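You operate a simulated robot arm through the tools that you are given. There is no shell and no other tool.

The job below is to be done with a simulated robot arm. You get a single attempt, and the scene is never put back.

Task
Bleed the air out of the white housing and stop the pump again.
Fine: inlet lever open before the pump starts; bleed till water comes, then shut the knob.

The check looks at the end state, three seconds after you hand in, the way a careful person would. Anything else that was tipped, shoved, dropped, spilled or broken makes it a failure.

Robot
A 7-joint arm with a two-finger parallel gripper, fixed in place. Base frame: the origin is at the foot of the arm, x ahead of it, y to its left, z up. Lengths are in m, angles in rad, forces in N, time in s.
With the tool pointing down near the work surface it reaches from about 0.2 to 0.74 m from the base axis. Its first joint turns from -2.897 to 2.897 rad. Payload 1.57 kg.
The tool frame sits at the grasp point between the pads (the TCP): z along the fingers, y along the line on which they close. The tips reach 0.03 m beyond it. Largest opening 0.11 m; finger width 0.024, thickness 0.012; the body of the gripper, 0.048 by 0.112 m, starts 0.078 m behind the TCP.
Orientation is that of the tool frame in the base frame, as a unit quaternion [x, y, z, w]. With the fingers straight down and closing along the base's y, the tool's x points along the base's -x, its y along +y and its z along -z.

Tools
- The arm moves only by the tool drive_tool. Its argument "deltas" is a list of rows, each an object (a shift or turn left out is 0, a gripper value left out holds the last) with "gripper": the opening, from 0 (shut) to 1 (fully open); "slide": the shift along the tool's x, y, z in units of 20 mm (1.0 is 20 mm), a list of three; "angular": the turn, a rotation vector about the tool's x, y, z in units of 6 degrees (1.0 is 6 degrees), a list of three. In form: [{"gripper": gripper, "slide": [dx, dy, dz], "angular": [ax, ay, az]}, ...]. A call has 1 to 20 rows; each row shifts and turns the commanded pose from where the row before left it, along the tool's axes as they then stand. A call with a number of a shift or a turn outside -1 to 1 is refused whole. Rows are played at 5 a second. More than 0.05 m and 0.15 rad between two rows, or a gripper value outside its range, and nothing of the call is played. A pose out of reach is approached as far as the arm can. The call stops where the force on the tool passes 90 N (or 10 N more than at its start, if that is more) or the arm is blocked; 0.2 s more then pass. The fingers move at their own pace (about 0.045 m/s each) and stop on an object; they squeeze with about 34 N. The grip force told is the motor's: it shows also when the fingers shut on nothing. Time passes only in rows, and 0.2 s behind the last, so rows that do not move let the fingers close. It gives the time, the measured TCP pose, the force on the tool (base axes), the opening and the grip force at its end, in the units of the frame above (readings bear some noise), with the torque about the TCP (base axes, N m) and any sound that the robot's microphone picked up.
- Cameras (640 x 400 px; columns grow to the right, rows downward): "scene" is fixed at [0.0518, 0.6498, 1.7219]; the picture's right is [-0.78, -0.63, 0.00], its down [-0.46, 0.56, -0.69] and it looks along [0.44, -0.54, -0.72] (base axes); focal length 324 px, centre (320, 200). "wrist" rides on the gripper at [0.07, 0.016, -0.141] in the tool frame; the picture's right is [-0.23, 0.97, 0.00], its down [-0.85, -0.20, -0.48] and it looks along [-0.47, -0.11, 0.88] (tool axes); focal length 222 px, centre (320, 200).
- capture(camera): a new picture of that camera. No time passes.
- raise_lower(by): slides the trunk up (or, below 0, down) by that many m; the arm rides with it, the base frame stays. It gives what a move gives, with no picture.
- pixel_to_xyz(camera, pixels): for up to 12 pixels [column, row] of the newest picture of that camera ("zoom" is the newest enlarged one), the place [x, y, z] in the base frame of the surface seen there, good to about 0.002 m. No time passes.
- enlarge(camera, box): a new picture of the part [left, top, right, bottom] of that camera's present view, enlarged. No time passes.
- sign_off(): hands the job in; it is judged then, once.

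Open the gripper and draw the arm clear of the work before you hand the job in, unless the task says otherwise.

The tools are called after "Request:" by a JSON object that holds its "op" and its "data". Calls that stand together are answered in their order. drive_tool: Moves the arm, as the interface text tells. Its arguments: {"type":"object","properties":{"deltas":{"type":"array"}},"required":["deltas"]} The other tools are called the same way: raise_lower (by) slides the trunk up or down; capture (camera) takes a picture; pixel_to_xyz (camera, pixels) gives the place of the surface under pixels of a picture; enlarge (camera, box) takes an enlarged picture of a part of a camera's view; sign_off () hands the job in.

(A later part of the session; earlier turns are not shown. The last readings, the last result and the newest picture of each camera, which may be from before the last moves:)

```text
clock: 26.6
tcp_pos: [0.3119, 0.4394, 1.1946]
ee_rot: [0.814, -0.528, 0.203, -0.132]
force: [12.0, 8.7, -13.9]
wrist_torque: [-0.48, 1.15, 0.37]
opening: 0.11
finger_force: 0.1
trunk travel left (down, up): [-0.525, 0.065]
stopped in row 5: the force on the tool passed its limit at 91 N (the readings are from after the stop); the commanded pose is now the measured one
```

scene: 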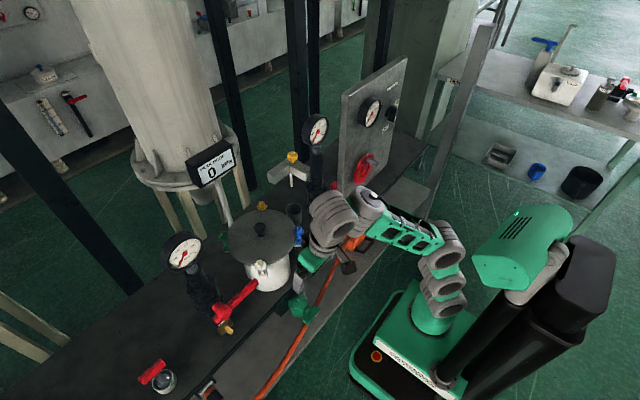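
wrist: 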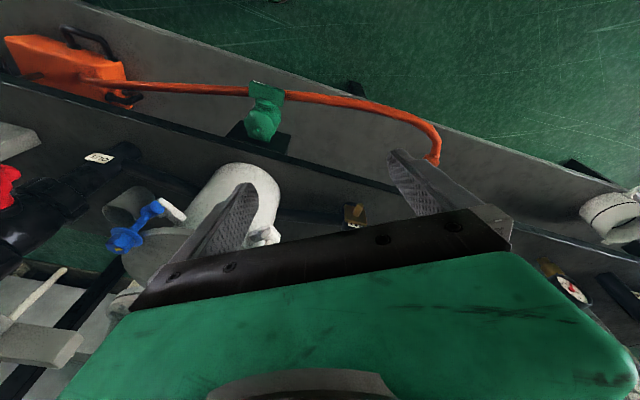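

Something stopped the turn at 91 N. I look at once at what is touching.

Request:
{"op": "capture", "data": {"camera": "scene"}}

Request:
{"op": "enlarge", "data": {"camera": "scene", "box": [150, 110, 400, 290]}}

Request:
{"op": "capture", "data": {"camera": "wrist"}}

```text
taken
```

scene: 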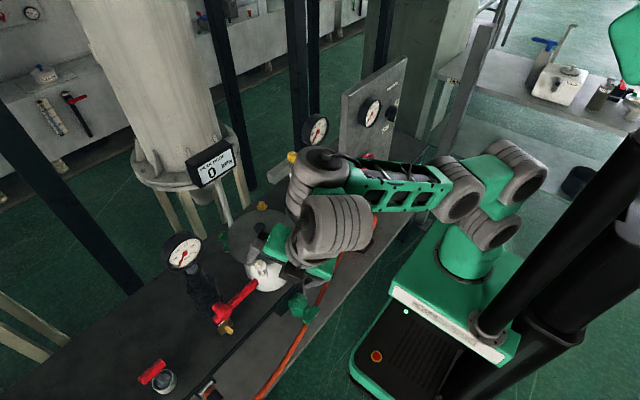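

```text
2.22 times, centred on (275, 200) of scene
```

zoom: 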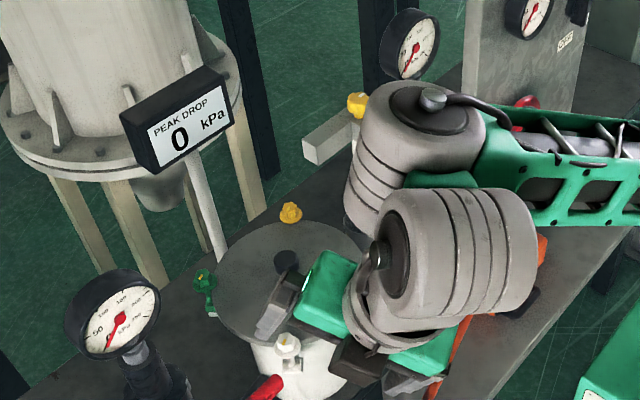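

```text
taken
```

wrist: 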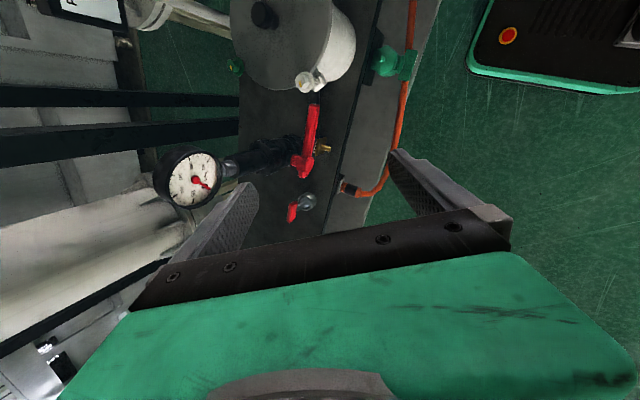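

I sample the wrist cylinders and the nearby equipment to find where the contact is.

Request:
{"op": "pixel_to_xyz", "data": {"camera": "scene", "pixels": [[320, 157], [300, 175], [296, 205], [315, 165], [335, 225], [310, 235], [280, 240], [290, 255], [318, 270], [300, 210], [345, 245], [270, 248]]}}

Request:
{"op": "enlarge", "data": {"camera": "scene", "box": [240, 140, 400, 300]}}

```text
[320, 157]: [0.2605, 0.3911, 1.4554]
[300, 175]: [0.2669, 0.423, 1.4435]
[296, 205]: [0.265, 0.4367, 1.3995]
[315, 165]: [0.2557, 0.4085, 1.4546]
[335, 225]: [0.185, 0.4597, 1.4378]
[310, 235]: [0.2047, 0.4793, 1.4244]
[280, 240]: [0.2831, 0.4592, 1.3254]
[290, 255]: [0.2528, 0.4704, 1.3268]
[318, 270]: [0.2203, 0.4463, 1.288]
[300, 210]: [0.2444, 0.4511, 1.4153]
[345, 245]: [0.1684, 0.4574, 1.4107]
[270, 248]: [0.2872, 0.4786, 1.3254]
```

```text
2.50 times, centred on (320, 220) of scene
```

zoom: 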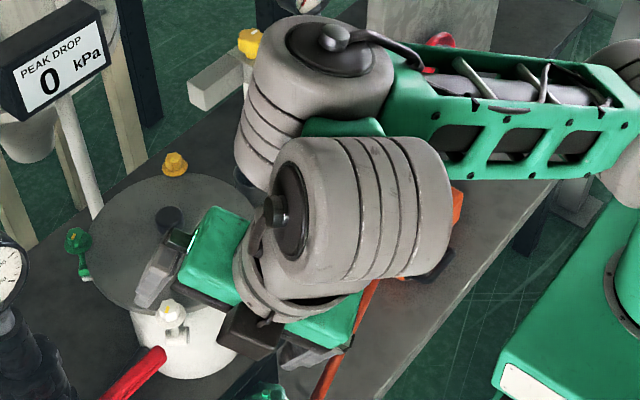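

The contact was the wrist camera against the arm's own wrist cylinder, not the bench. I turn back 24° to relieve it and sample the arm links to understand the posture.

Request:
{"op": "drive_tool", "data": {"deltas": [{"angular": [0, 0, 1]}, {"angular": [0, 0, 1]}, {"angular": [0, 0, 1]}, {"angular": [0, 0, 1]}, {"angular": [0, 0, 1]}, {"angular": [0, 0, 1]}, {"angular": [0, 0, 1]}, {"angular": [0, 0, 1]}, {"angular": [0, 0, 1]}]}}

Request:
{"op": "capture", "data": {"camera": "scene"}}

Request:
{"op": "pixel_to_xyz", "data": {"camera": "scene", "pixels": [[320, 157], [345, 170], [400, 185], [430, 185], [460, 180], [455, 205], [500, 165], [525, 185], [490, 220], [470, 255], [490, 240], [335, 225]]}}

```text
clock: 28.6
tcp_pos: [0.3104, 0.4387, 1.1942]
ee_rot: [-0.485, 0.841, -0.121, 0.208]
force: [0.4, 0.7, 0.3]
wrist_torque: [-0.02, -0.01, 0.01]
opening: 0.1099
finger_force: 0.1
trunk travel left (down, up): [-0.525, 0.065]
```

```text
taken
```

scene: 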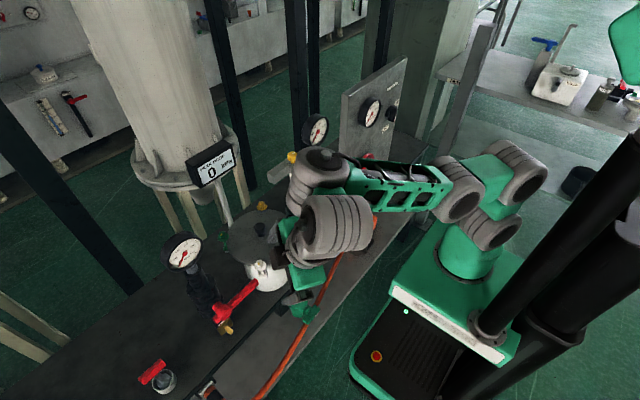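

```text
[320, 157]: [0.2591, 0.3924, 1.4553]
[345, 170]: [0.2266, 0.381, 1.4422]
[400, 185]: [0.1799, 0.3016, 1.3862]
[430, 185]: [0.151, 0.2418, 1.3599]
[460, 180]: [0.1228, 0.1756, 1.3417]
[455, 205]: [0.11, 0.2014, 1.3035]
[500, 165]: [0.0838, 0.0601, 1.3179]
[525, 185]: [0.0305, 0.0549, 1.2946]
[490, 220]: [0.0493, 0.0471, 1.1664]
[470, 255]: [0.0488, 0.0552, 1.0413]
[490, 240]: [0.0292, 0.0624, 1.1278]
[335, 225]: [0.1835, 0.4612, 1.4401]
```

Contact is relieved and forces are near zero. With the tool yawed to the arm's natural heading, I test moving straight down 0.12 m in front of the bench.

Request:
{"op": "drive_tool", "data": {"deltas": [{"slide": [0.23, 0.41, 0.88]}, {"slide": [0.23, 0.41, 0.88]}, {"slide": [0.23, 0.41, 0.88]}, {"slide": [0.23, 0.41, 0.88]}, {"slide": [0.23, 0.41, 0.88]}, {"slide": [0.23, 0.41, 0.88]}]}}

```text
clock: 30.0
tcp_pos: [0.2791, 0.4688, 1.1687]
ee_rot: [-0.486, 0.842, -0.119, 0.201]
force: [-0.2, 0.6, -0.6]
wrist_torque: [-0.04, 0.01, 0.0]
opening: 0.11
finger_force: 0.1
out of reach, approached as far as the arm can: row 1, 2, 3, 4, 5, 6
trunk travel left (down, up): [-0.525, 0.065]
```

Still limited with the forward lean while the arm heads 60° left. I retreat to in front of the robot (y≈0.1), where the arm can be tested in its own plane.

Request:
{"op": "drive_tool", "data": {"deltas": [{"slide": [0.79, -0.628, 0.08]}, {"slide": [0.79, -0.628, 0.08]}, {"slide": [0.79, -0.628, 0.08]}, {"slide": [0.79, -0.628, 0.08]}, {"slide": [0.79, -0.628, 0.08]}, {"slide": [0.79, -0.628, 0.08]}, {"slide": [0.79, -0.628, 0.08]}, {"slide": [0.79, -0.628, 0.08]}, {"slide": [0.79, -0.628, 0.08]}, {"slide": [0.79, -0.628, 0.08]}, {"slide": [0.79, -0.628, 0.08]}, {"slide": [0.79, -0.628, 0.08]}, {"slide": [0.79, -0.628, 0.08]}, {"slide": [0.79, -0.628, 0.08]}, {"slide": [0.79, -0.628, 0.08]}, {"slide": [0.79, -0.628, 0.08]}, {"slide": [0.79, -0.628, 0.08]}, {"slide": [0.79, -0.628, 0.08]}]}}

```text
clock: 33.5
tcp_pos: [0.3065, 0.2254, 1.1938]
ee_rot: [-0.579, 0.797, -0.103, 0.137]
force: [-0.2, -0.2, -0.8]
wrist_torque: [-0.01, 0.01, 0.0]
opening: 0.11
finger_force: 0.1
out of reach, approached as far as the arm can: row 1, 2, 3, 6, 7, 8, 9, 10, 11, 12, 13, 14, 15, 17
trunk travel left (down, up): [-0.525, 0.065]
stopped in row 17: the arm was blocked; the commanded pose is now the measured one
```

The arm got blocked, probably by the camera against its own wrist again because of the large yaw. I turn the tool yaw back to straight here.

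Request:
{"op": "drive_tool", "data": {"deltas": [{"angular": [0, 0, 1]}, {"angular": [0, 0, 1]}, {"angular": [0, 0, 1]}, {"angular": [0, 0, 1]}, {"angular": [0, 0, 1]}, {"angular": [0, 0, 1]}, {"angular": [0, 0, 1]}, {"angular": [0, 0, 1]}, {"angular": [0, 0, 1]}, {"angular": [0, 0, 1]}, {"angular": [0, 0, 1]}, {"angular": [0, 0, 1]}]}}

Request:
{"op": "capture", "data": {"camera": "scene"}}

Request:
{"op": "enlarge", "data": {"camera": "scene", "box": [300, 90, 580, 300]}}

```text
clock: 36.1
tcp_pos: [0.3033, 0.2247, 1.2019]
ee_rot: [0.0, 0.984, 0.001, 0.176]
force: [-0.4, -0.2, -0.1]
wrist_torque: [0.02, -0.03, -0.03]
opening: 0.1097
finger_force: 0.1
trunk travel left (down, up): [-0.525, 0.065]
```

```text
taken
```

scene: 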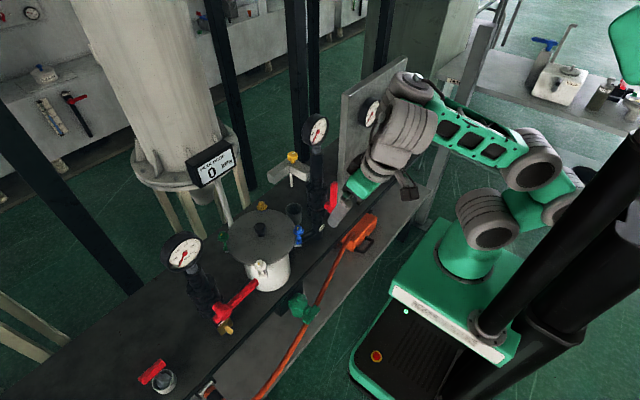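

```text
1.90 times, centred on (440, 195) of scene
```

zoom: 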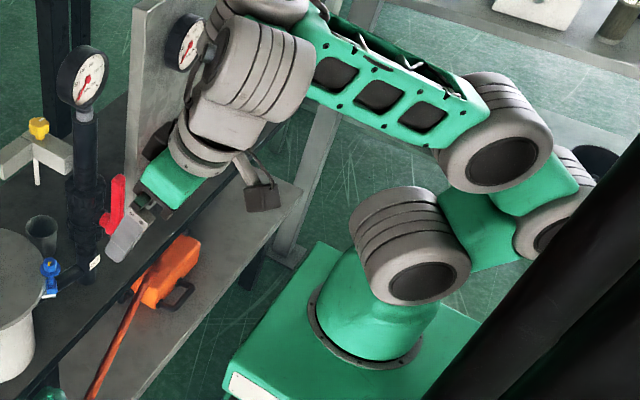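

Now the linkage is clearer: shoulder cylinder, a middle one leaning back, the elbow, the windowed forearm, then the wrist. I sample their positions.

Request:
{"op": "pixel_to_xyz", "data": {"camera": "zoom", "pixels": [[420, 280], [395, 230], [550, 225], [560, 170], [500, 165], [480, 110], [420, 110], [380, 95], [335, 75], [260, 70], [220, 110], [250, 10]]}}

```text
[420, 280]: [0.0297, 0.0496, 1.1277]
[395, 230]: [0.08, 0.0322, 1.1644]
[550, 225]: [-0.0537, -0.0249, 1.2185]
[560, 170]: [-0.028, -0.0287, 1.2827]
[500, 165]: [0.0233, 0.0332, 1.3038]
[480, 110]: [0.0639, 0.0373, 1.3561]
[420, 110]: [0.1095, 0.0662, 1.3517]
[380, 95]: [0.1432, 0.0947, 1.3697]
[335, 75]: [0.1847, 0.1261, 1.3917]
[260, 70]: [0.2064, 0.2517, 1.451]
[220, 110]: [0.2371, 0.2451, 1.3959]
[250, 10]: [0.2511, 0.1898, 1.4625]
```

I now test going lower here (x≈0.30, y≈0.22), where a downward-pitched forearm might allow more tilt; nothing is in front of x 0.38 at this height.

Request:
{"op": "drive_tool", "data": {"deltas": [{"slide": [0.347, 0, 0.938]}, {"slide": [0.347, 0, 0.938]}, {"slide": [0.347, 0, 0.938]}, {"slide": [0.347, 0, 0.938]}, {"slide": [0.347, 0, 0.938]}, {"slide": [0.347, 0, 0.938]}, {"slide": [0.347, 0, 0.938]}, {"slide": [0.347, 0, 0.938]}]}}

Request:
{"op": "drive_tool", "data": {"deltas": [{"angular": [0, -1, 0]}, {"angular": [0, -1, 0]}, {"angular": [0, -1, 0]}, {"angular": [0, -1, 0]}, {"angular": [0, -1, 0]}]}}

Request:
{"op": "enlarge", "data": {"camera": "scene", "box": [300, 90, 580, 300]}}

```text
clock: 38.0
tcp_pos: [0.3042, 0.224, 1.2012]
ee_rot: [0.001, 0.984, 0.0, 0.176]
force: [0.1, 0.0, 0.4]
wrist_torque: [0.03, 0.0, 0.0]
opening: 0.11
finger_force: 0.0
out of reach, approached as far as the arm can: row 1, 2, 3, 4, 5, 6, 7, 8
trunk travel left (down, up): [-0.525, 0.065]
```

```text
clock: 39.1
tcp_pos: [0.292, 0.2279, 1.277]
ee_rot: [0.004, 0.954, 0.006, 0.299]
force: [-0.3, -0.1, 0.0]
wrist_torque: [0.02, -0.01, 0.0]
opening: 0.11
finger_force: 0.1
out of reach, approached as far as the arm can: row 1, 2, 3, 4, 5
trunk travel left (down, up): [-0.525, 0.065]
```

```text
1.90 times, centred on (440, 195) of scene
```

zoom: 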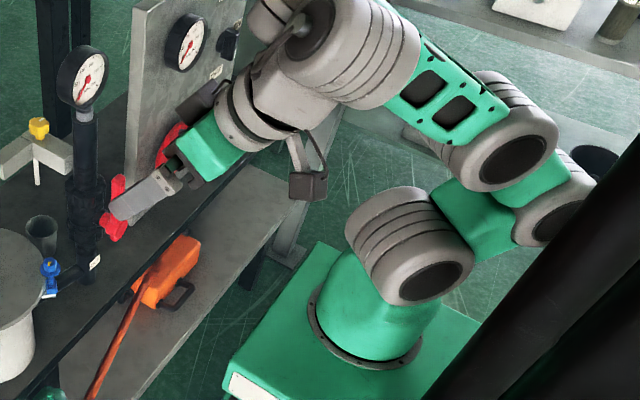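

Tilting more pushed the tool upward, so the wrist can't bend past a fixed angle to the forearm. I sample the forearm and wrist again to quantify that angle.

Request:
{"op": "pixel_to_xyz", "data": {"camera": "zoom", "pixels": [[420, 280], [550, 225], [510, 160], [485, 90], [470, 110], [440, 95], [420, 60], [350, 50], [290, 25], [265, 10], [250, 130], [150, 195]]}}

Request:
{"op": "enlarge", "data": {"camera": "scene", "box": [330, 20, 560, 200]}}

```text
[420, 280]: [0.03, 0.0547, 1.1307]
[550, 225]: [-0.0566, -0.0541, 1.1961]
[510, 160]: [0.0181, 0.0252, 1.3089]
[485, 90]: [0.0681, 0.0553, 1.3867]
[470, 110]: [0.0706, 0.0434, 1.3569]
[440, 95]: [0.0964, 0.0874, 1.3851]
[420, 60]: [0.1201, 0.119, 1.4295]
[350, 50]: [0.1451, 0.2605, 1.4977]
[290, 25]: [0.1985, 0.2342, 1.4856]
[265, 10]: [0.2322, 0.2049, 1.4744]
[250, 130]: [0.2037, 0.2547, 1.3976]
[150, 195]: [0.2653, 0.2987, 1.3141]
```

```text
2.22 times, centred on (445, 110) of scene
```

zoom: 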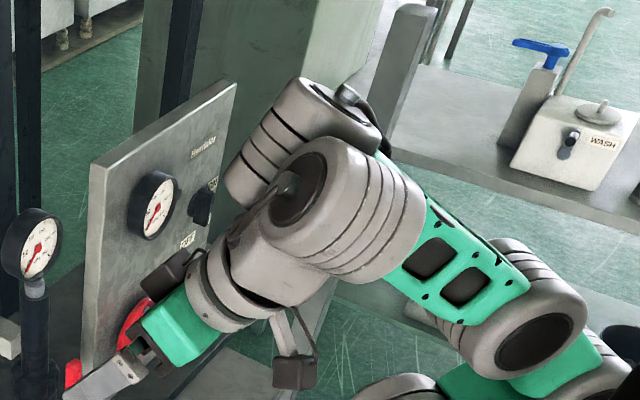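

The geometry suggests the wrist went round its singular direction the wrong way because I tilted sideways relative to the arm's heading. I return the tool to vertical and move in front of the arm (y≈0), so the tilt can be made in the arm's own plane.

Request:
{"op": "drive_tool", "data": {"deltas": [{"angular": [0, 1, 0]}, {"angular": [0, 1, 0]}, {"angular": [0, 1, 0]}, {"angular": [0, 1, 0]}, {"angular": [0, 1, 0]}, {"angular": [0, 0.8, 0]}, {"slide": [0, -1, 0]}, {"slide": [0, -1, 0]}, {"slide": [0, -1, 0]}, {"slide": [0, -1, 0]}, {"slide": [0, -1, 0]}, {"slide": [0, -1, 0]}, {"slide": [0, -1, 0]}, {"slide": [0, -1, 0]}, {"slide": [0, -1, 0]}, {"slide": [0, -1, 0]}, {"slide": [0, -1, 0]}]}}

```text
clock: 42.8
tcp_pos: [0.2919, 0.0066, 1.2745]
ee_rot: [0.001, 1.0, 0.007, -0.002]
force: [0.6, -0.1, 1.0]
wrist_torque: [0.01, -0.01, 0.01]
opening: 0.1102
finger_force: 0.1
trunk travel left (down, up): [-0.525, 0.065]
```

Tool is straight down at (0.29, 0.01, 1.27). I move forward and down a bit and tilt forward in plane.

Request:
{"op": "drive_tool", "data": {"deltas": [{"slide": [-0.5, 0, 1]}, {"slide": [-0.5, 0, 1]}, {"slide": [-0.5, 0, 1]}, {"slide": [-0.5, 0, 1]}, {"slide": [-0.5, 0, 1]}, {"angular": [0, -1, 0]}, {"angular": [0, -1, 0]}, {"angular": [0, -1, 0]}, {"angular": [0, -1, 0]}, {"angular": [0, -1, 0]}, {"angular": [0, -1, 0]}, {"angular": [0, -1, 0]}, {"angular": [0, -1, 0]}, {"angular": [0, -1, 0]}]}}

```text
clock: 44.3
tcp_pos: [0.3481, 0.0038, 1.0996]
ee_rot: [0.017, 0.999, -0.013, -0.05]
force: [-0.3, 1.6, -0.3]
wrist_torque: [0.0, 0.0, -0.01]
opening: 0.1103
finger_force: 0.1
trunk travel left (down, up): [-0.525, 0.065]
stopped in row 7: the arm was blocked; the commanded pose is now the measured one
```

The arm was blocked while passing that direction. I look at the posture.

Request:
{"op": "capture", "data": {"camera": "scene"}}

Request:
{"op": "enlarge", "data": {"camera": "scene", "box": [330, 60, 610, 260]}}

```text
taken
```

scene: 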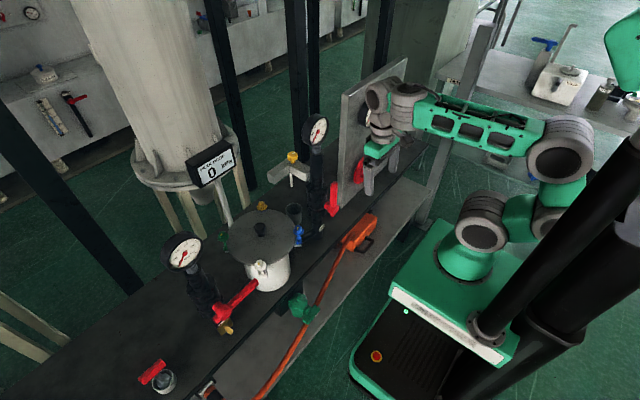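

```text
2.00 times, centred on (470, 160) of scene
```

zoom: 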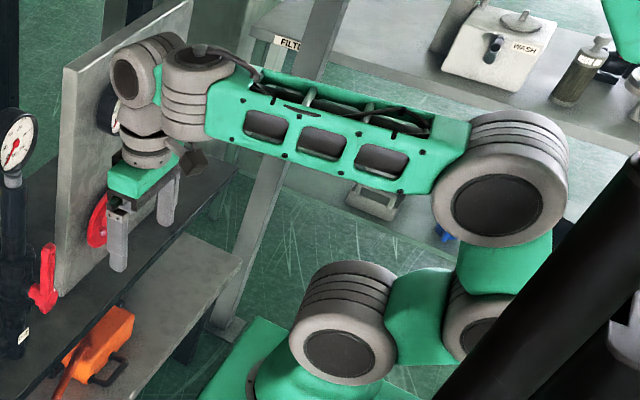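

The forearm is level and the camera sits just under the wrist cylinder; leaning back is what blocks. I tilt the tool forward from here in small steps, which swings the camera away from it.

Request:
{"op": "drive_tool", "data": {"deltas": [{"angular": [0, -0.5, 0]}, {"angular": [0, -0.5, 0]}, {"angular": [0, -0.5, 0]}, {"angular": [0, -0.5, 0]}]}}

```text
clock: 45.0
tcp_pos: [0.3428, 0.0015, 1.0496]
ee_rot: [0.015, 0.996, -0.028, -0.083]
force: [-0.2, -0.9, -0.3]
wrist_torque: [-0.04, 0.0, 0.03]
opening: 0.1101
finger_force: 0.0
trunk travel left (down, up): [-0.525, 0.065]
stopped in row 3: the arm was blocked; the commanded pose is now the measured one
```

It drifted lower and leaned further back instead. I check the picture again before commanding anything else.

Request:
{"op": "enlarge", "data": {"camera": "scene", "box": [330, 60, 610, 260]}}

Request:
{"op": "capture", "data": {"camera": "wrist"}}

```text
2.00 times, centred on (470, 160) of scene
```

zoom: 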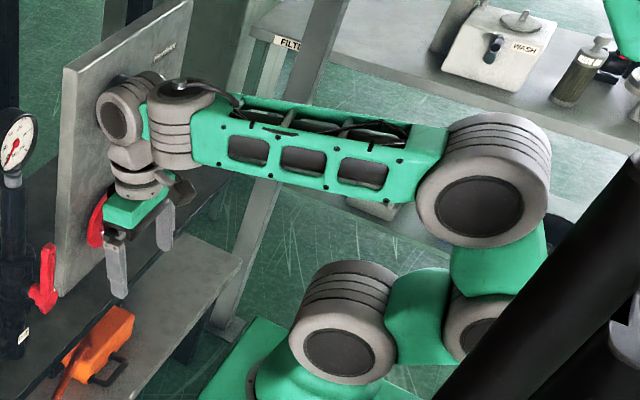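

```text
taken
```

wrist: 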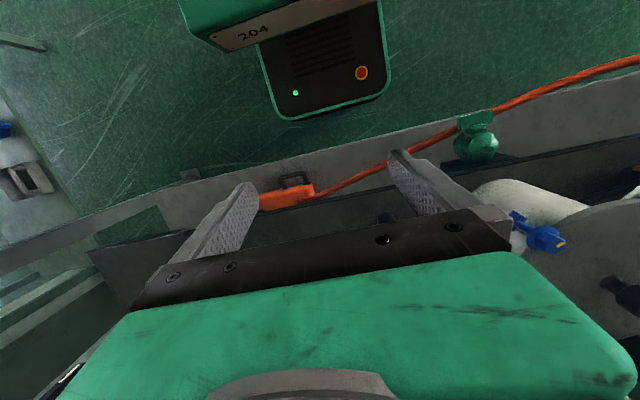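

I sample the wrist, hand and forearm positions in this enlarged picture to judge clearances.

Request:
{"op": "pixel_to_xyz", "data": {"camera": "zoom", "pixels": [[118, 115], [150, 90], [180, 90], [180, 140], [180, 190], [140, 210], [115, 265], [165, 225], [250, 110], [400, 140], [480, 200], [335, 345]]}}

```text
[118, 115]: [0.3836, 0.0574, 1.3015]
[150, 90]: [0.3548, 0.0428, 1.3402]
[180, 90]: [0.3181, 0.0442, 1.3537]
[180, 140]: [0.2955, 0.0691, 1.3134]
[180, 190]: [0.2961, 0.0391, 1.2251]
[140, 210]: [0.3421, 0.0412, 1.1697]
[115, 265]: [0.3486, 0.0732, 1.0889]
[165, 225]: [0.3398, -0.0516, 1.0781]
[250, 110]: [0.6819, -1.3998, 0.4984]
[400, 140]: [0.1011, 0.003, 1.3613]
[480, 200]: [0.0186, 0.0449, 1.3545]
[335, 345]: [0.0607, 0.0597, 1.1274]
```

The tool reads no contact force, so the block is inside the arm. I back up 0.1 m with the same tool orientation to see whether it follows normally.

Request:
{"op": "drive_tool", "data": {"deltas": [{"slide": [0, 0, -0.5]}, {"slide": [0, 0, -1]}, {"slide": [0, 0, -1]}, {"slide": [0, 0, -1]}, {"slide": [0, 0, -1]}]}}

Request:
{"op": "enlarge", "data": {"camera": "scene", "box": [330, 60, 610, 260]}}

```text
clock: 46.1
tcp_pos: [0.3582, 0.0064, 1.1466]
ee_rot: [0.013, 0.996, -0.028, -0.08]
force: [-0.2, 0.2, -0.2]
wrist_torque: [-0.01, 0.03, -0.01]
opening: 0.1099
finger_force: 0.0
trunk travel left (down, up): [-0.525, 0.065]
```

```text
2.00 times, centred on (470, 160) of scene
```

zoom: 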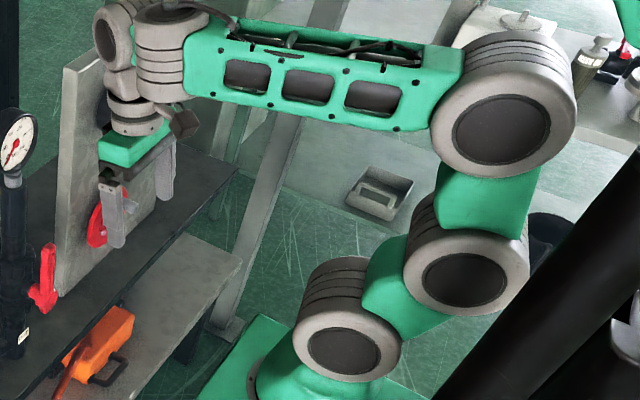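

It followed normally. I try one small forward tilt of 3° and then another to see how the wrist responds.

Request:
{"op": "drive_tool", "data": {"deltas": [{"angular": [0, -0.5, 0]}]}}

Request:
{"op": "drive_tool", "data": {"deltas": [{"angular": [0, -0.5, 0]}, {"angular": [0, -0.5, 0]}]}}

Request:
{"op": "enlarge", "data": {"camera": "scene", "box": [330, 60, 610, 260]}}

```text
clock: 46.5
tcp_pos: [0.3574, 0.0064, 1.1464]
ee_rot: [0.013, 0.998, -0.029, -0.052]
force: [-0.2, -0.2, 0.4]
wrist_torque: [0.0, 0.02, -0.02]
opening: 0.11
finger_force: 0.1
trunk travel left (down, up): [-0.525, 0.065]
```

```text
clock: 47.1
tcp_pos: [0.3575, 0.0071, 1.1459]
ee_rot: [0.012, 1.0, -0.029, 0.0]
force: [-0.6, -0.2, -0.4]
wrist_torque: [0.0, -0.01, 0.0]
opening: 0.1097
finger_force: 0.1
trunk travel left (down, up): [-0.525, 0.065]
```

```text
2.00 times, centred on (470, 160) of scene
```

zoom: 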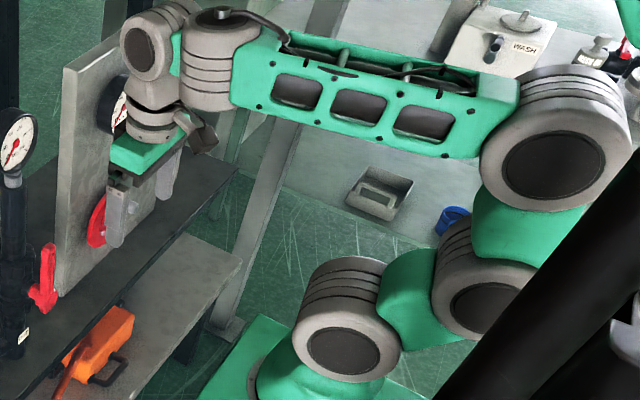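

That worked, tool now exactly vertical. I continue the forward tilt slowly.

Request:
{"op": "drive_tool", "data": {"deltas": [{"angular": [0, -0.5, 0]}, {"angular": [0, -0.5, 0]}, {"angular": [0, -0.5, 0]}, {"angular": [0, -0.5, 0]}]}}

Request:
{"op": "enlarge", "data": {"camera": "scene", "box": [330, 60, 610, 260]}}

```text
clock: 48.1
tcp_pos: [0.3569, 0.0062, 1.1421]
ee_rot: [0.008, 0.995, -0.032, 0.098]
force: [0.7, 0.4, 0.5]
wrist_torque: [-0.01, 0.01, -0.04]
opening: 0.1099
finger_force: 0.2
trunk travel left (down, up): [-0.525, 0.065]
```

```text
2.00 times, centred on (470, 160) of scene
```

zoom: 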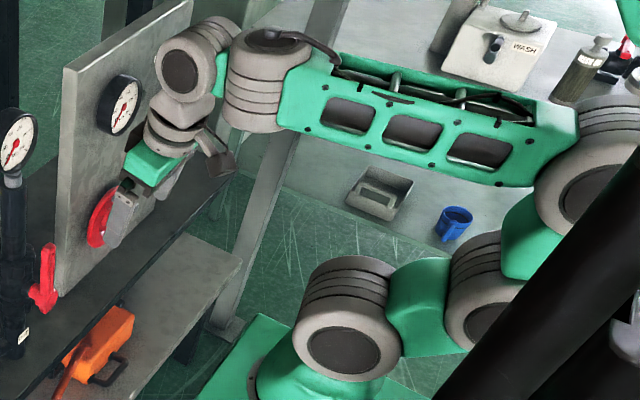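

T is now 11°, the wrist cooperates. I sample the forearm to see whether it is the wrist that bends now, and continue tilting.

Request:
{"op": "pixel_to_xyz", "data": {"camera": "zoom", "pixels": [[180, 75], [255, 90], [270, 40], [300, 60], [400, 110], [545, 120], [520, 160], [590, 190], [350, 350], [470, 280]]}}

Request:
{"op": "drive_tool", "data": {"deltas": [{"angular": [0, -0.5, 0]}, {"angular": [0, -0.5, 0]}, {"angular": [0, -0.5, 0]}, {"angular": [0, -0.5, 0]}, {"angular": [0, -0.5, 0]}, {"angular": [0, -0.5, 0]}]}}

```text
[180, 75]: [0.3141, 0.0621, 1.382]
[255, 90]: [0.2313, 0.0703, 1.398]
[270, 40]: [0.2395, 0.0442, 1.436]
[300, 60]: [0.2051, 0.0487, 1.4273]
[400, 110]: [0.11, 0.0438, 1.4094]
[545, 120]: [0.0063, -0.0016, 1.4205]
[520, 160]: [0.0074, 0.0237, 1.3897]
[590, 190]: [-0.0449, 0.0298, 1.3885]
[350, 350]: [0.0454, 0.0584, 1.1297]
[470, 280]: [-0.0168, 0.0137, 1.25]
```

```text
clock: 49.2
tcp_pos: [0.359, -0.0, 1.0936]
ee_rot: [0.009, 0.99, -0.052, 0.128]
force: [0.1, 0.7, 0.8]
wrist_torque: [-0.04, 0.01, 0.0]
opening: 0.11
finger_force: 0.1
trunk travel left (down, up): [-0.525, 0.065]
stopped in row 5: the arm was blocked; the commanded pose is now the measured one
```

The elbow had leaned back toward the column because the tool is too close to the base for this tilt. I'll tilt higher up and farther out instead; first I check the heights of the panel top and the gauge.

Request:
{"op": "capture", "data": {"camera": "scene"}}

Request:
{"op": "pixel_to_xyz", "data": {"camera": "scene", "pixels": [[404, 60], [372, 80], [345, 98], [406, 66], [343, 105], [316, 117], [318, 128], [310, 140], [225, 145], [190, 158], [183, 235], [380, 55]]}}

```text
taken
```

scene: 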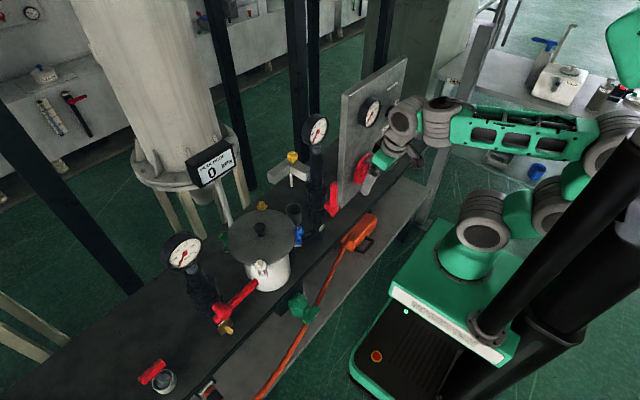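

```text
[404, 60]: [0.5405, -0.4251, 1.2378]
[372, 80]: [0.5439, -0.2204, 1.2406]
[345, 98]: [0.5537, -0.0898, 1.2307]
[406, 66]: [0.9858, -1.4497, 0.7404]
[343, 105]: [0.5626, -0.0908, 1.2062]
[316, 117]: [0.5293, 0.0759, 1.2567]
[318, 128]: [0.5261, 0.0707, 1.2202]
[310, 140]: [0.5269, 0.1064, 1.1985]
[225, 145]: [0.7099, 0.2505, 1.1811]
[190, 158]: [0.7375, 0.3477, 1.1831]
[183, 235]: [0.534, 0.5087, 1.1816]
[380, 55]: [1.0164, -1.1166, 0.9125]
```

Panel top is z≈1.245 and the gauge top z≈1.26. I lift the tool straight up to about z 1.38, well above both, before reaching out.

Request:
{"op": "drive_tool", "data": {"deltas": [{"slide": [-0.321, -0.088, -0.846]}, {"slide": [-0.321, -0.088, -0.846]}, {"slide": [-0.321, -0.088, -0.846]}, {"slide": [-0.321, -0.088, -0.846]}, {"slide": [-0.321, -0.088, -0.846]}, {"slide": [-0.321, -0.088, -0.846]}, {"slide": [-0.321, -0.088, -0.846]}, {"slide": [-0.321, -0.088, -0.846]}, {"slide": [-0.321, -0.088, -0.846]}, {"slide": [-0.321, -0.088, -0.846]}, {"slide": [-0.321, -0.088, -0.846]}, {"slide": [-0.321, -0.088, -0.846]}, {"slide": [-0.321, -0.088, -0.846]}, {"slide": [-0.321, -0.088, -0.846]}, {"slide": [-0.321, -0.088, -0.846]}, {"slide": [-0.321, -0.088, -0.846]}]}}

Request:
{"op": "enlarge", "data": {"camera": "scene", "box": [330, 0, 640, 260]}}

```text
clock: 52.6
tcp_pos: [0.3856, 0.0014, 1.2916]
ee_rot: [0.011, 0.99, -0.05, 0.134]
force: [-0.1, -0.3, 0.0]
wrist_torque: [-0.01, 0.0, 0.0]
opening: 0.1102
finger_force: 0.2
out of reach, approached as far as the arm can: row 11, 12, 13, 14, 15, 16
trunk travel left (down, up): [-0.525, 0.065]
```

```text
1.54 times, centred on (485, 130) of scene
```

zoom: 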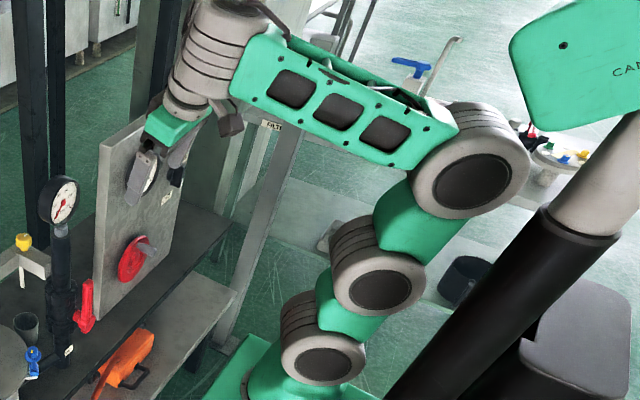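

The wrist is now straight above with the forearm pitched up. I tilt forward while sliding so the wrist stays in place and the fingertips swing out and upward, staying above z 1.29.

Request:
{"op": "drive_tool", "data": {"deltas": [{"slide": [-0.65, 0, 0], "angular": [0, -0.5, 0]}, {"slide": [-0.65, 0, 0], "angular": [0, -0.5, 0]}, {"slide": [-0.65, 0, 0], "angular": [0, -0.5, 0]}, {"slide": [-0.65, 0, 0], "angular": [0, -0.5, 0]}, {"slide": [-0.65, 0, 0], "angular": [0, -0.5, 0]}, {"slide": [-0.65, 0, 0], "angular": [0, -0.5, 0]}]}}

Request:
{"op": "enlarge", "data": {"camera": "scene", "box": [330, 0, 640, 260]}}

```text
clock: 54.0
tcp_pos: [0.4588, 0.0031, 1.3213]
ee_rot: [0.003, 0.956, -0.052, 0.287]
force: [0.1, 0.6, -0.2]
wrist_torque: [-0.04, 0.01, -0.03]
opening: 0.11
finger_force: 0.1
trunk travel left (down, up): [-0.525, 0.065]
```

```text
1.54 times, centred on (485, 130) of scene
```

zoom: 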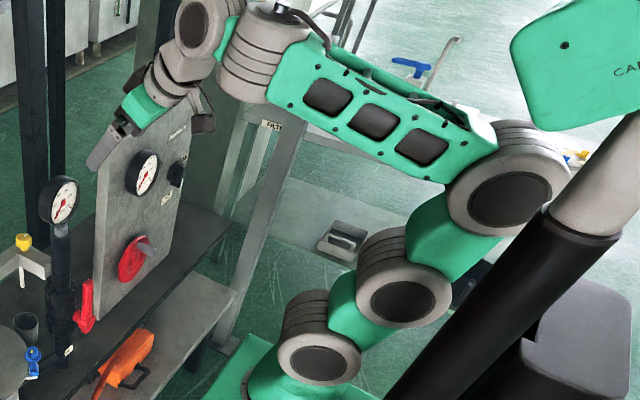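

That works (tilt 33°, no contact). I keep tilting with slightly more forward motion to hold the elbow away from the column.

Request:
{"op": "drive_tool", "data": {"deltas": [{"slide": [-0.8, 0, 0.1], "angular": [0, -0.5, 0]}, {"slide": [-0.8, 0, 0.1], "angular": [0, -0.5, 0]}, {"slide": [-0.8, 0, 0.1], "angular": [0, -0.5, 0]}, {"slide": [-0.8, 0, 0.1], "angular": [0, -0.5, 0]}, {"slide": [-0.8, 0, 0.1], "angular": [0, -0.5, 0]}, {"slide": [-0.8, 0, 0.1], "angular": [0, -0.5, 0]}]}}

Request:
{"op": "enlarge", "data": {"camera": "scene", "box": [330, 0, 640, 260]}}

```text
clock: 55.4
tcp_pos: [0.541, 0.0046, 1.3757]
ee_rot: [-0.006, 0.9, -0.052, 0.433]
force: [-0.8, -0.3, 0.5]
wrist_torque: [0.0, -0.01, -0.03]
opening: 0.1102
finger_force: 0.1
trunk travel left (down, up): [-0.525, 0.065]
```

```text
1.54 times, centred on (485, 130) of scene
```

zoom: 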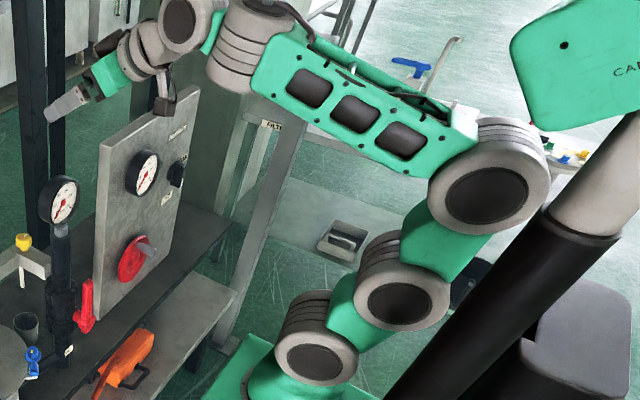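

Tilt is 51° with the tool above the panel. I continue to level.

Request:
{"op": "drive_tool", "data": {"deltas": [{"slide": [-0.65, 0, 0], "angular": [0, -0.5, 0]}, {"slide": [-0.65, 0, 0], "angular": [0, -0.5, 0]}, {"slide": [-0.65, 0, 0], "angular": [0, -0.5, 0]}, {"slide": [-0.65, 0, 0], "angular": [0, -0.5, 0]}, {"slide": [-0.65, 0, 0], "angular": [0, -0.5, 0]}, {"slide": [-0.65, 0, 0], "angular": [0, -0.5, 0]}, {"slide": [-0.65, 0, 0], "angular": [0, -0.5, 0]}, {"slide": [-0.65, 0, 0], "angular": [0, -0.5, 0]}, {"slide": [-0.65, 0, 0], "angular": [0, -0.5, 0]}, {"slide": [-0.65, 0, 0], "angular": [0, -0.5, 0]}, {"slide": [-0.65, 0, 0], "angular": [0, -0.5, 0]}, {"slide": [-0.65, 0, 0], "angular": [0, -0.5, 0]}, {"slide": [-0.65, 0, 0], "angular": [0, -0.45, 0]}]}}

Request:
{"op": "enlarge", "data": {"camera": "scene", "box": [330, 0, 640, 260]}}

```text
clock: 58.2
tcp_pos: [0.5967, 0.0207, 1.5308]
ee_rot: [-0.023, 0.706, -0.048, 0.707]
force: [0.2, -0.5, 0.3]
wrist_torque: [0.0, 0.03, 0.01]
opening: 0.1098
finger_force: 0.0
trunk travel left (down, up): [-0.525, 0.065]
```

```text
1.54 times, centred on (485, 130) of scene
```

zoom: 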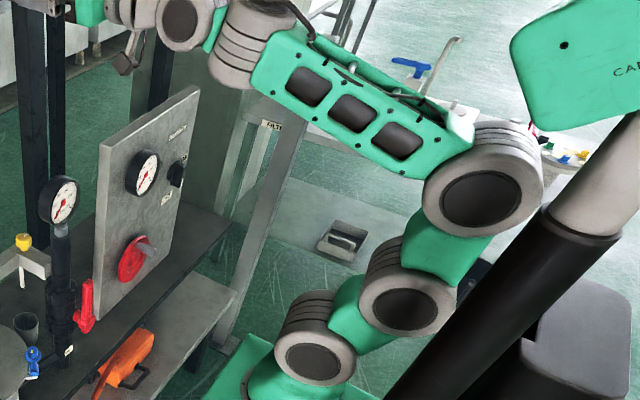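

The tool is now level, pointing +x at (0.60, 0.02, 1.53). I trim the small roll/yaw error and swing left and back high above the bench, toward the IN-lever side.

Request:
{"op": "drive_tool", "data": {"deltas": [{"angular": [-0.33, 0, 0.96]}, {"slide": [0.167, 1, -0.26]}, {"slide": [0.167, 1, -0.26]}, {"slide": [0.167, 1, -0.26]}, {"slide": [0.167, 1, -0.26]}, {"slide": [0.167, 1, -0.26]}, {"slide": [0.167, 1, -0.26]}, {"slide": [0.167, 1, -0.26]}, {"slide": [0.167, 1, -0.26]}, {"slide": [0.167, 1, -0.26]}, {"slide": [0.19, 0.94, -0.625]}, {"slide": [0.19, 0.94, -0.625]}, {"slide": [0.19, 0.94, -0.625]}, {"slide": [0.19, 0.94, -0.625]}, {"slide": [0.19, 0.94, -0.625]}, {"slide": [0.19, 0.94, -0.625]}, {"slide": [0.19, 0.94, -0.625]}, {"slide": [0.19, 0.94, -0.625]}]}}

Request:
{"op": "capture", "data": {"camera": "scene"}}

```text
clock: 62.0
tcp_pos: [0.4519, 0.3497, 1.4702]
ee_rot: [0.001, 0.707, 0.001, 0.708]
force: [-0.6, 0.0, -1.0]
wrist_torque: [0.0, 0.02, 0.03]
opening: 0.1101
finger_force: 0.0
trunk travel left (down, up): [-0.525, 0.065]
```

```text
taken
```

scene: 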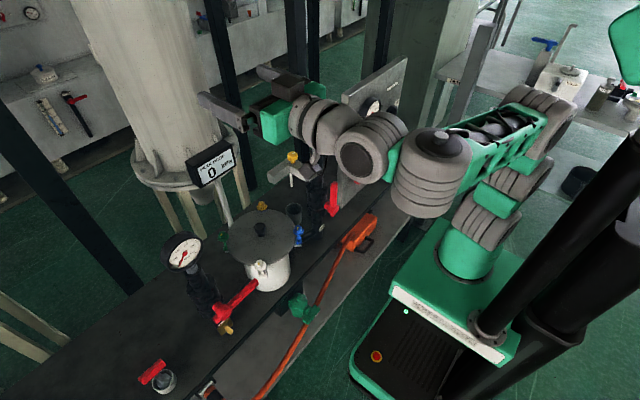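

The tool stays level at (0.45, 0.35, 1.47) as it swings left. I continue to (0.36, 0.42, 1.36) so it is in front of the bench line before I lower the trunk.

Request:
{"op": "drive_tool", "data": {"deltas": [{"slide": [0.6, 0.43, -0.65]}, {"slide": [0.6, 0.43, -0.65]}, {"slide": [0.6, 0.43, -0.65]}, {"slide": [0.6, 0.43, -0.65]}, {"slide": [0.6, 0.43, -0.65]}, {"slide": [0.6, 0.43, -0.65]}, {"slide": [0.6, 0.43, -0.65]}, {"slide": [0.6, 0.43, -0.65]}]}}

Request:
{"op": "capture", "data": {"camera": "scene"}}

```text
clock: 63.8
tcp_pos: [0.4236, 0.4111, 1.3756]
ee_rot: [-0.001, 0.707, 0.003, 0.708]
force: [-0.3, 0.2, -0.3]
wrist_torque: [-0.02, -0.01, -0.01]
opening: 0.1098
finger_force: 0.1
out of reach, approached as far as the arm can: row 3, 4, 5, 6, 7, 8
trunk travel left (down, up): [-0.525, 0.065]
```

```text
taken
```

scene: 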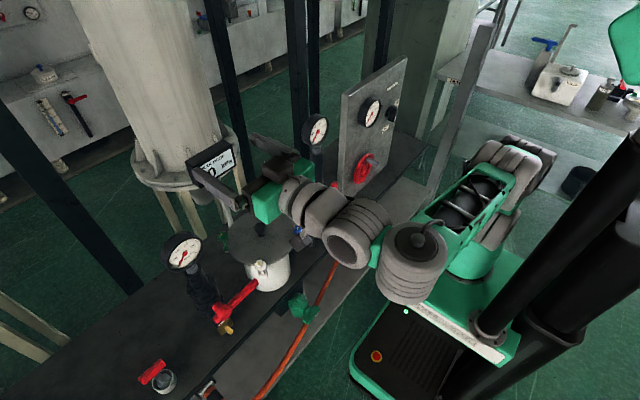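

The arm's wrist yaw limits how far back the tool can go while pointing exactly +x. I yaw the tool 20° to the left (still level) and retract to (0.37, 0.40), and close the fingers to use them as a pusher.

Request:
{"op": "drive_tool", "data": {"deltas": [{"angular": [-0.84, 0, 0]}, {"angular": [-0.84, 0, 0]}, {"angular": [-0.84, 0, 0]}, {"angular": [-0.84, 0, 0]}, {"slide": [0, 0, -0.55]}, {"slide": [0, 0, -0.55]}, {"slide": [0, 0, -0.55]}, {"slide": [0, 0, -0.55]}, {"slide": [0, 0, -0.55]}]}}

```text
clock: 65.8
tcp_pos: [0.3726, 0.3917, 1.3725]
ee_rot: [-0.123, 0.695, 0.124, 0.697]
force: [0.3, 0.6, 0.1]
wrist_torque: [0.0, -0.03, 0.0]
opening: 0.1099
finger_force: 0.1
trunk travel left (down, up): [-0.525, 0.065]
```

Pose is good: (0.373, 0.392, 1.37), level, yaw 20°, clear of everything. I lower the trunk 0.42 m to lever height.

Request:
{"op": "raise_lower", "data": {"by": -0.42}}

Request:
{"op": "capture", "data": {"camera": "scene"}}

Request:
{"op": "capture", "data": {"camera": "wrist"}}

```text
refused: -0.42 is not a number from -0.4 to 0.4
```

```text
taken
```

scene: 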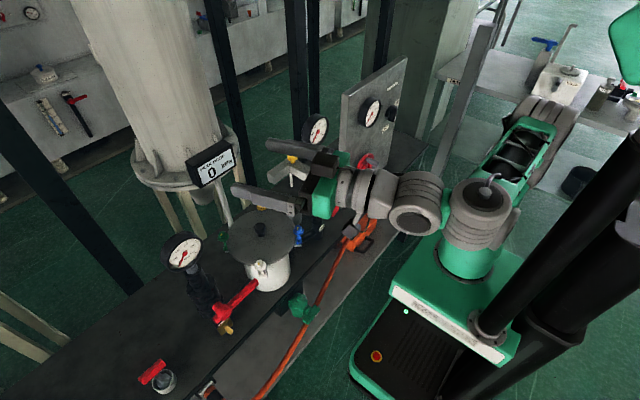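

```text
taken
```

wrist: 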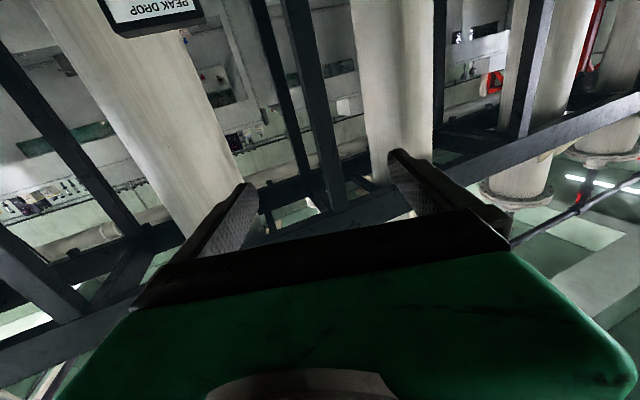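

The single move is limited to 0.4 m, so I lower 0.38 m first.

Request:
{"op": "raise_lower", "data": {"by": -0.38}}

Request:
{"op": "capture", "data": {"camera": "scene"}}

Request:
{"op": "capture", "data": {"camera": "wrist"}}

```text
clock: 69.5
tcp_pos: [0.372, 0.3916, 0.9931]
ee_rot: [-0.123, 0.696, 0.123, 0.696]
force: [0.6, 0.1, -0.1]
wrist_torque: [-0.02, 0.0, 0.0]
opening: 0.1101
finger_force: 0.0
trunk travel left (down, up): [-0.145, 0.445]
```

```text
taken
```

scene: 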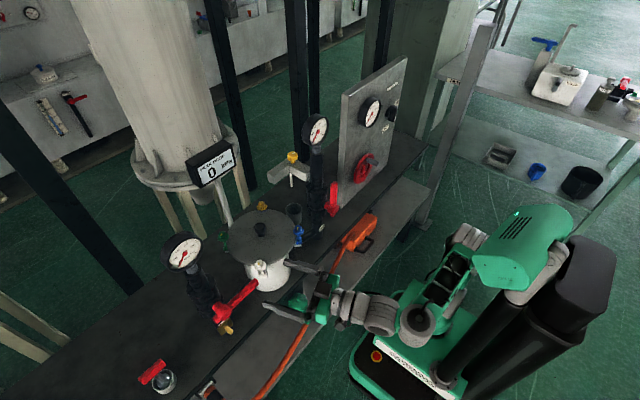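

```text
taken
```

wrist: 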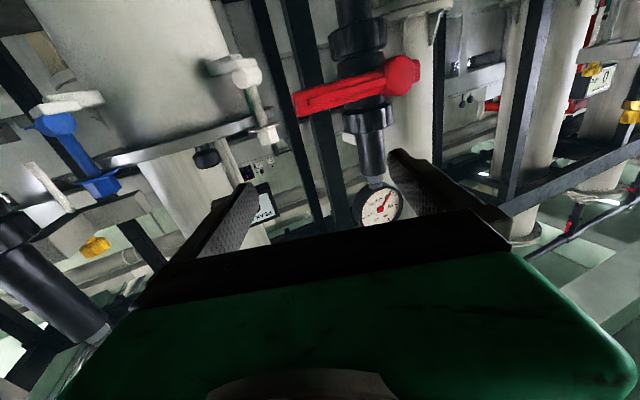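

The wrist view now shows the lever face-on (upside down) between (295,100) and (415,75). I measure its edges.

Request:
{"op": "enlarge", "data": {"camera": "wrist", "box": [280, 40, 440, 140]}}

Request:
{"op": "pixel_to_xyz", "data": {"camera": "wrist", "pixels": [[298, 98], [299, 105], [301, 113], [320, 93], [322, 107], [350, 86], [352, 99], [375, 78], [377, 92], [402, 76], [415, 72], [240, 70]]}}

```text
4.00 times, centred on (360, 90) of wrist
```

zoom: 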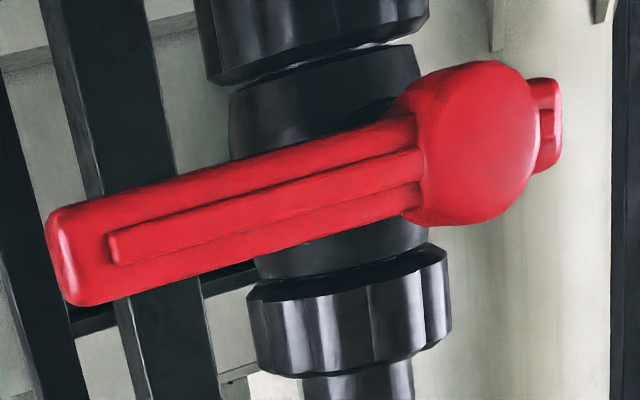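

```text
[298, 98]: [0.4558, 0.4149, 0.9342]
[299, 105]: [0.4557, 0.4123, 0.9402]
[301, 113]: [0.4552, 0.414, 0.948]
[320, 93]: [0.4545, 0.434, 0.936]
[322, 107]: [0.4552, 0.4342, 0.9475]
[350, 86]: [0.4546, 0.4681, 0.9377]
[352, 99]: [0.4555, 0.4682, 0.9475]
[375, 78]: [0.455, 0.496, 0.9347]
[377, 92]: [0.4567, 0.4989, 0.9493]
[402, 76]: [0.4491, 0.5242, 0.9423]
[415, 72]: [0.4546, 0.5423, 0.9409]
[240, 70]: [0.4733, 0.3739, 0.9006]
```

Lever: front face x≈0.455, z 0.931–0.951, tip y≈0.411, hub at (y 0.522, z 0.942). I close the fingers and lower to z≈0.905, below the lever's underside, still standing off in front.

Request:
{"op": "drive_tool", "data": {"deltas": [{"slide": [0.88, 0, 0], "gripper": 0}, {"slide": [0.88, 0, 0]}, {"slide": [0.88, 0, 0]}, {"slide": [0.88, 0, 0]}, {"slide": [0.88, 0, 0]}, {}, {}, {}]}}

Request:
{"op": "capture", "data": {"camera": "wrist"}}

```text
clock: 71.3
tcp_pos: [0.3726, 0.3919, 0.9053]
ee_rot: [-0.123, 0.696, 0.125, 0.697]
force: [-0.4, -0.3, 0.0]
wrist_torque: [0.0, 0.0, -0.03]
opening: 0.0002
finger_force: 21.3
trunk travel left (down, up): [-0.145, 0.445]
```

```text
taken
```

wrist: 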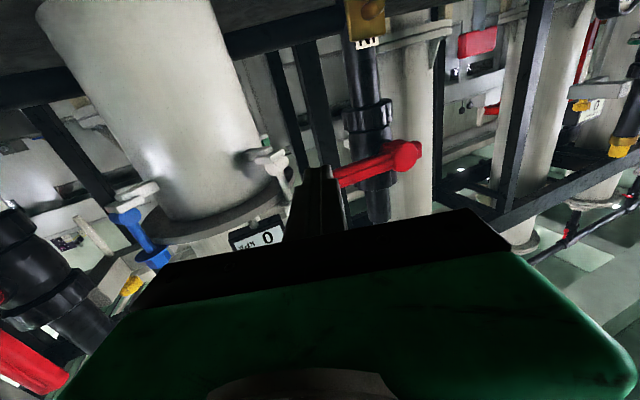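

Fingers are shut and below the lever. I slide forward under the lever to about (0.45, 0.433, 0.905).

Request:
{"op": "drive_tool", "data": {"deltas": [{"slide": [0, 0.122, 0.874]}, {"slide": [0, 0.122, 0.874]}, {"slide": [0, 0.122, 0.874]}, {"slide": [0, 0.122, 0.874]}, {"slide": [0, 0.122, 0.874]}]}}

Request:
{"op": "capture", "data": {"camera": "scene"}}

Request:
{"op": "enlarge", "data": {"camera": "scene", "box": [190, 230, 350, 340]}}

```text
clock: 72.5
tcp_pos: [0.4519, 0.4346, 0.9074]
ee_rot: [-0.124, 0.696, 0.124, 0.696]
force: [-0.4, -0.2, 0.1]
wrist_torque: [-0.02, 0.03, -0.01]
opening: 0.0001
finger_force: 21.3
trunk travel left (down, up): [-0.145, 0.445]
```

```text
taken
```

scene: 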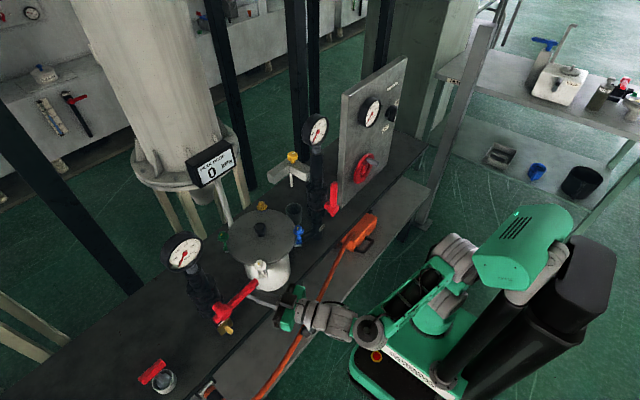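

```text
3.64 times, centred on (270, 285) of scene
```

zoom: 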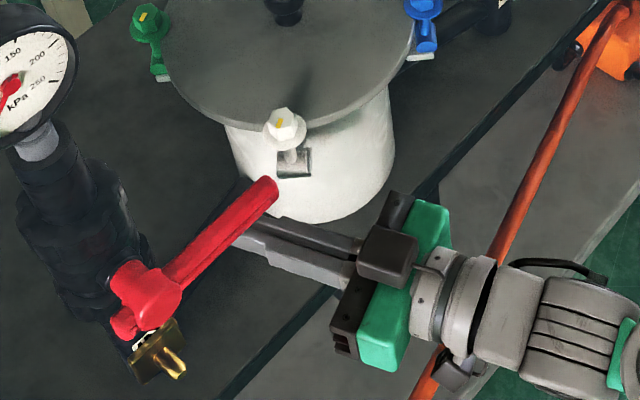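

Fingers are under the lever with clear space around. I push the lever upward along its arc for the first 45° and check.

Request:
{"op": "drive_tool", "data": {"deltas": [{"slide": [-0.555, 0.02, 0]}, {"slide": [-0.5825, -0.073, -0.0265]}, {"slide": [-0.5825, -0.073, -0.0265]}, {"slide": [-0.585, 0.073, 0.0265]}, {"slide": [-0.585, 0.073, 0.0265]}, {"slide": [-0.5425, 0.209, 0.076]}, {"slide": [-0.5425, 0.209, 0.076]}]}}

Request:
{"op": "enlarge", "data": {"camera": "scene", "box": [190, 230, 350, 340]}}

```text
clock: 74.1
tcp_pos: [0.4492, 0.4413, 0.9867]
ee_rot: [-0.123, 0.696, 0.124, 0.697]
force: [0.7, 0.0, -0.3]
wrist_torque: [-0.01, 0.02, 0.01]
opening: 0.0001
finger_force: 21.4
trunk travel left (down, up): [-0.145, 0.445]
```

```text
3.64 times, centred on (270, 285) of scene
```

zoom: 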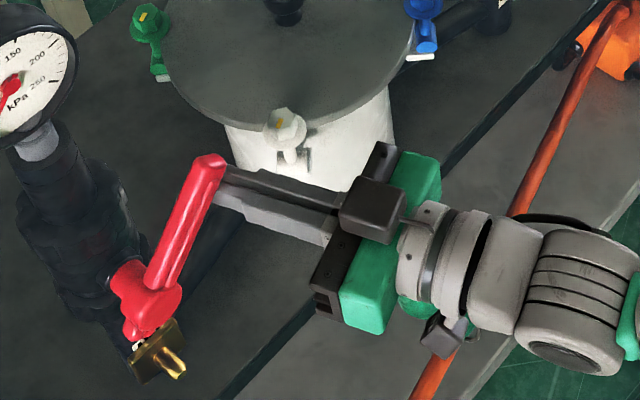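

The lever followed to about 45° with almost no force. I continue the arc to vertical and slightly past to meet its stop.

Request:
{"op": "drive_tool", "data": {"deltas": [{"slide": [-0.4675, 0.336, 0.122]}, {"slide": [-0.4675, 0.336, 0.122]}, {"slide": [-0.3575, 0.437, 0.159]}, {"slide": [-0.3575, 0.437, 0.159]}, {"slide": [-0.2275, 0.51, 0.1855]}, {"slide": [-0.2275, 0.51, 0.1855]}]}}

Request:
{"op": "capture", "data": {"camera": "scene"}}

Request:
{"op": "enlarge", "data": {"camera": "scene", "box": [150, 220, 350, 340]}}

Request:
{"op": "capture", "data": {"camera": "wrist"}}

```text
clock: 75.5
tcp_pos: [0.4502, 0.4946, 1.0272]
ee_rot: [-0.122, 0.696, 0.122, 0.697]
force: [-3.3, -14.0, -7.6]
wrist_torque: [-0.34, 0.15, -0.24]
opening: 0.0
finger_force: 21.1
trunk travel left (down, up): [-0.145, 0.445]
```

```text
taken
```

scene: 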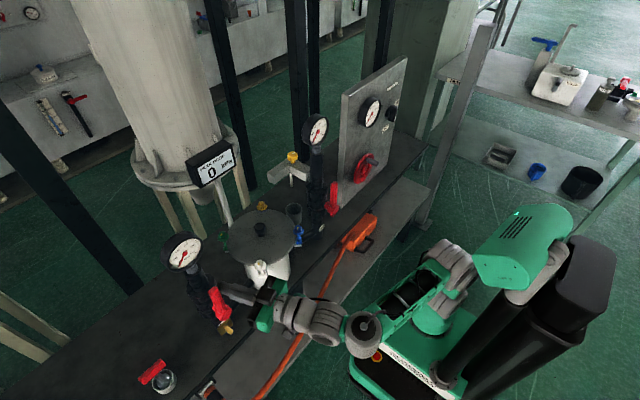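

```text
3.20 times, centred on (250, 280) of scene
```

zoom: 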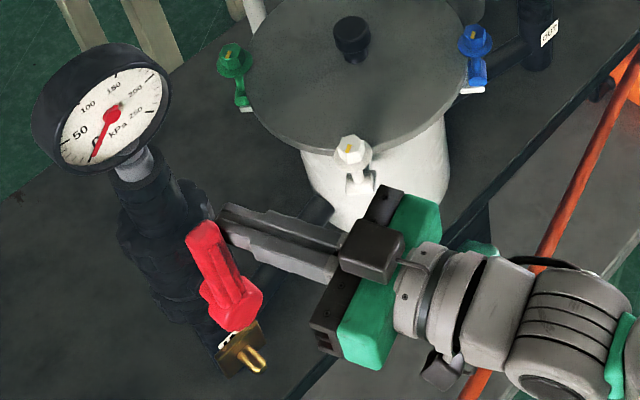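

```text
taken
```

wrist: 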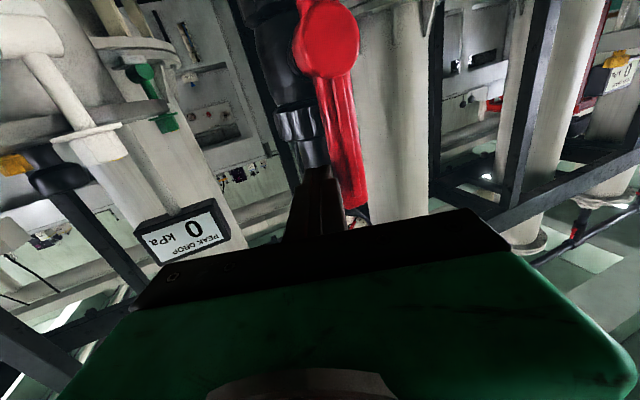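

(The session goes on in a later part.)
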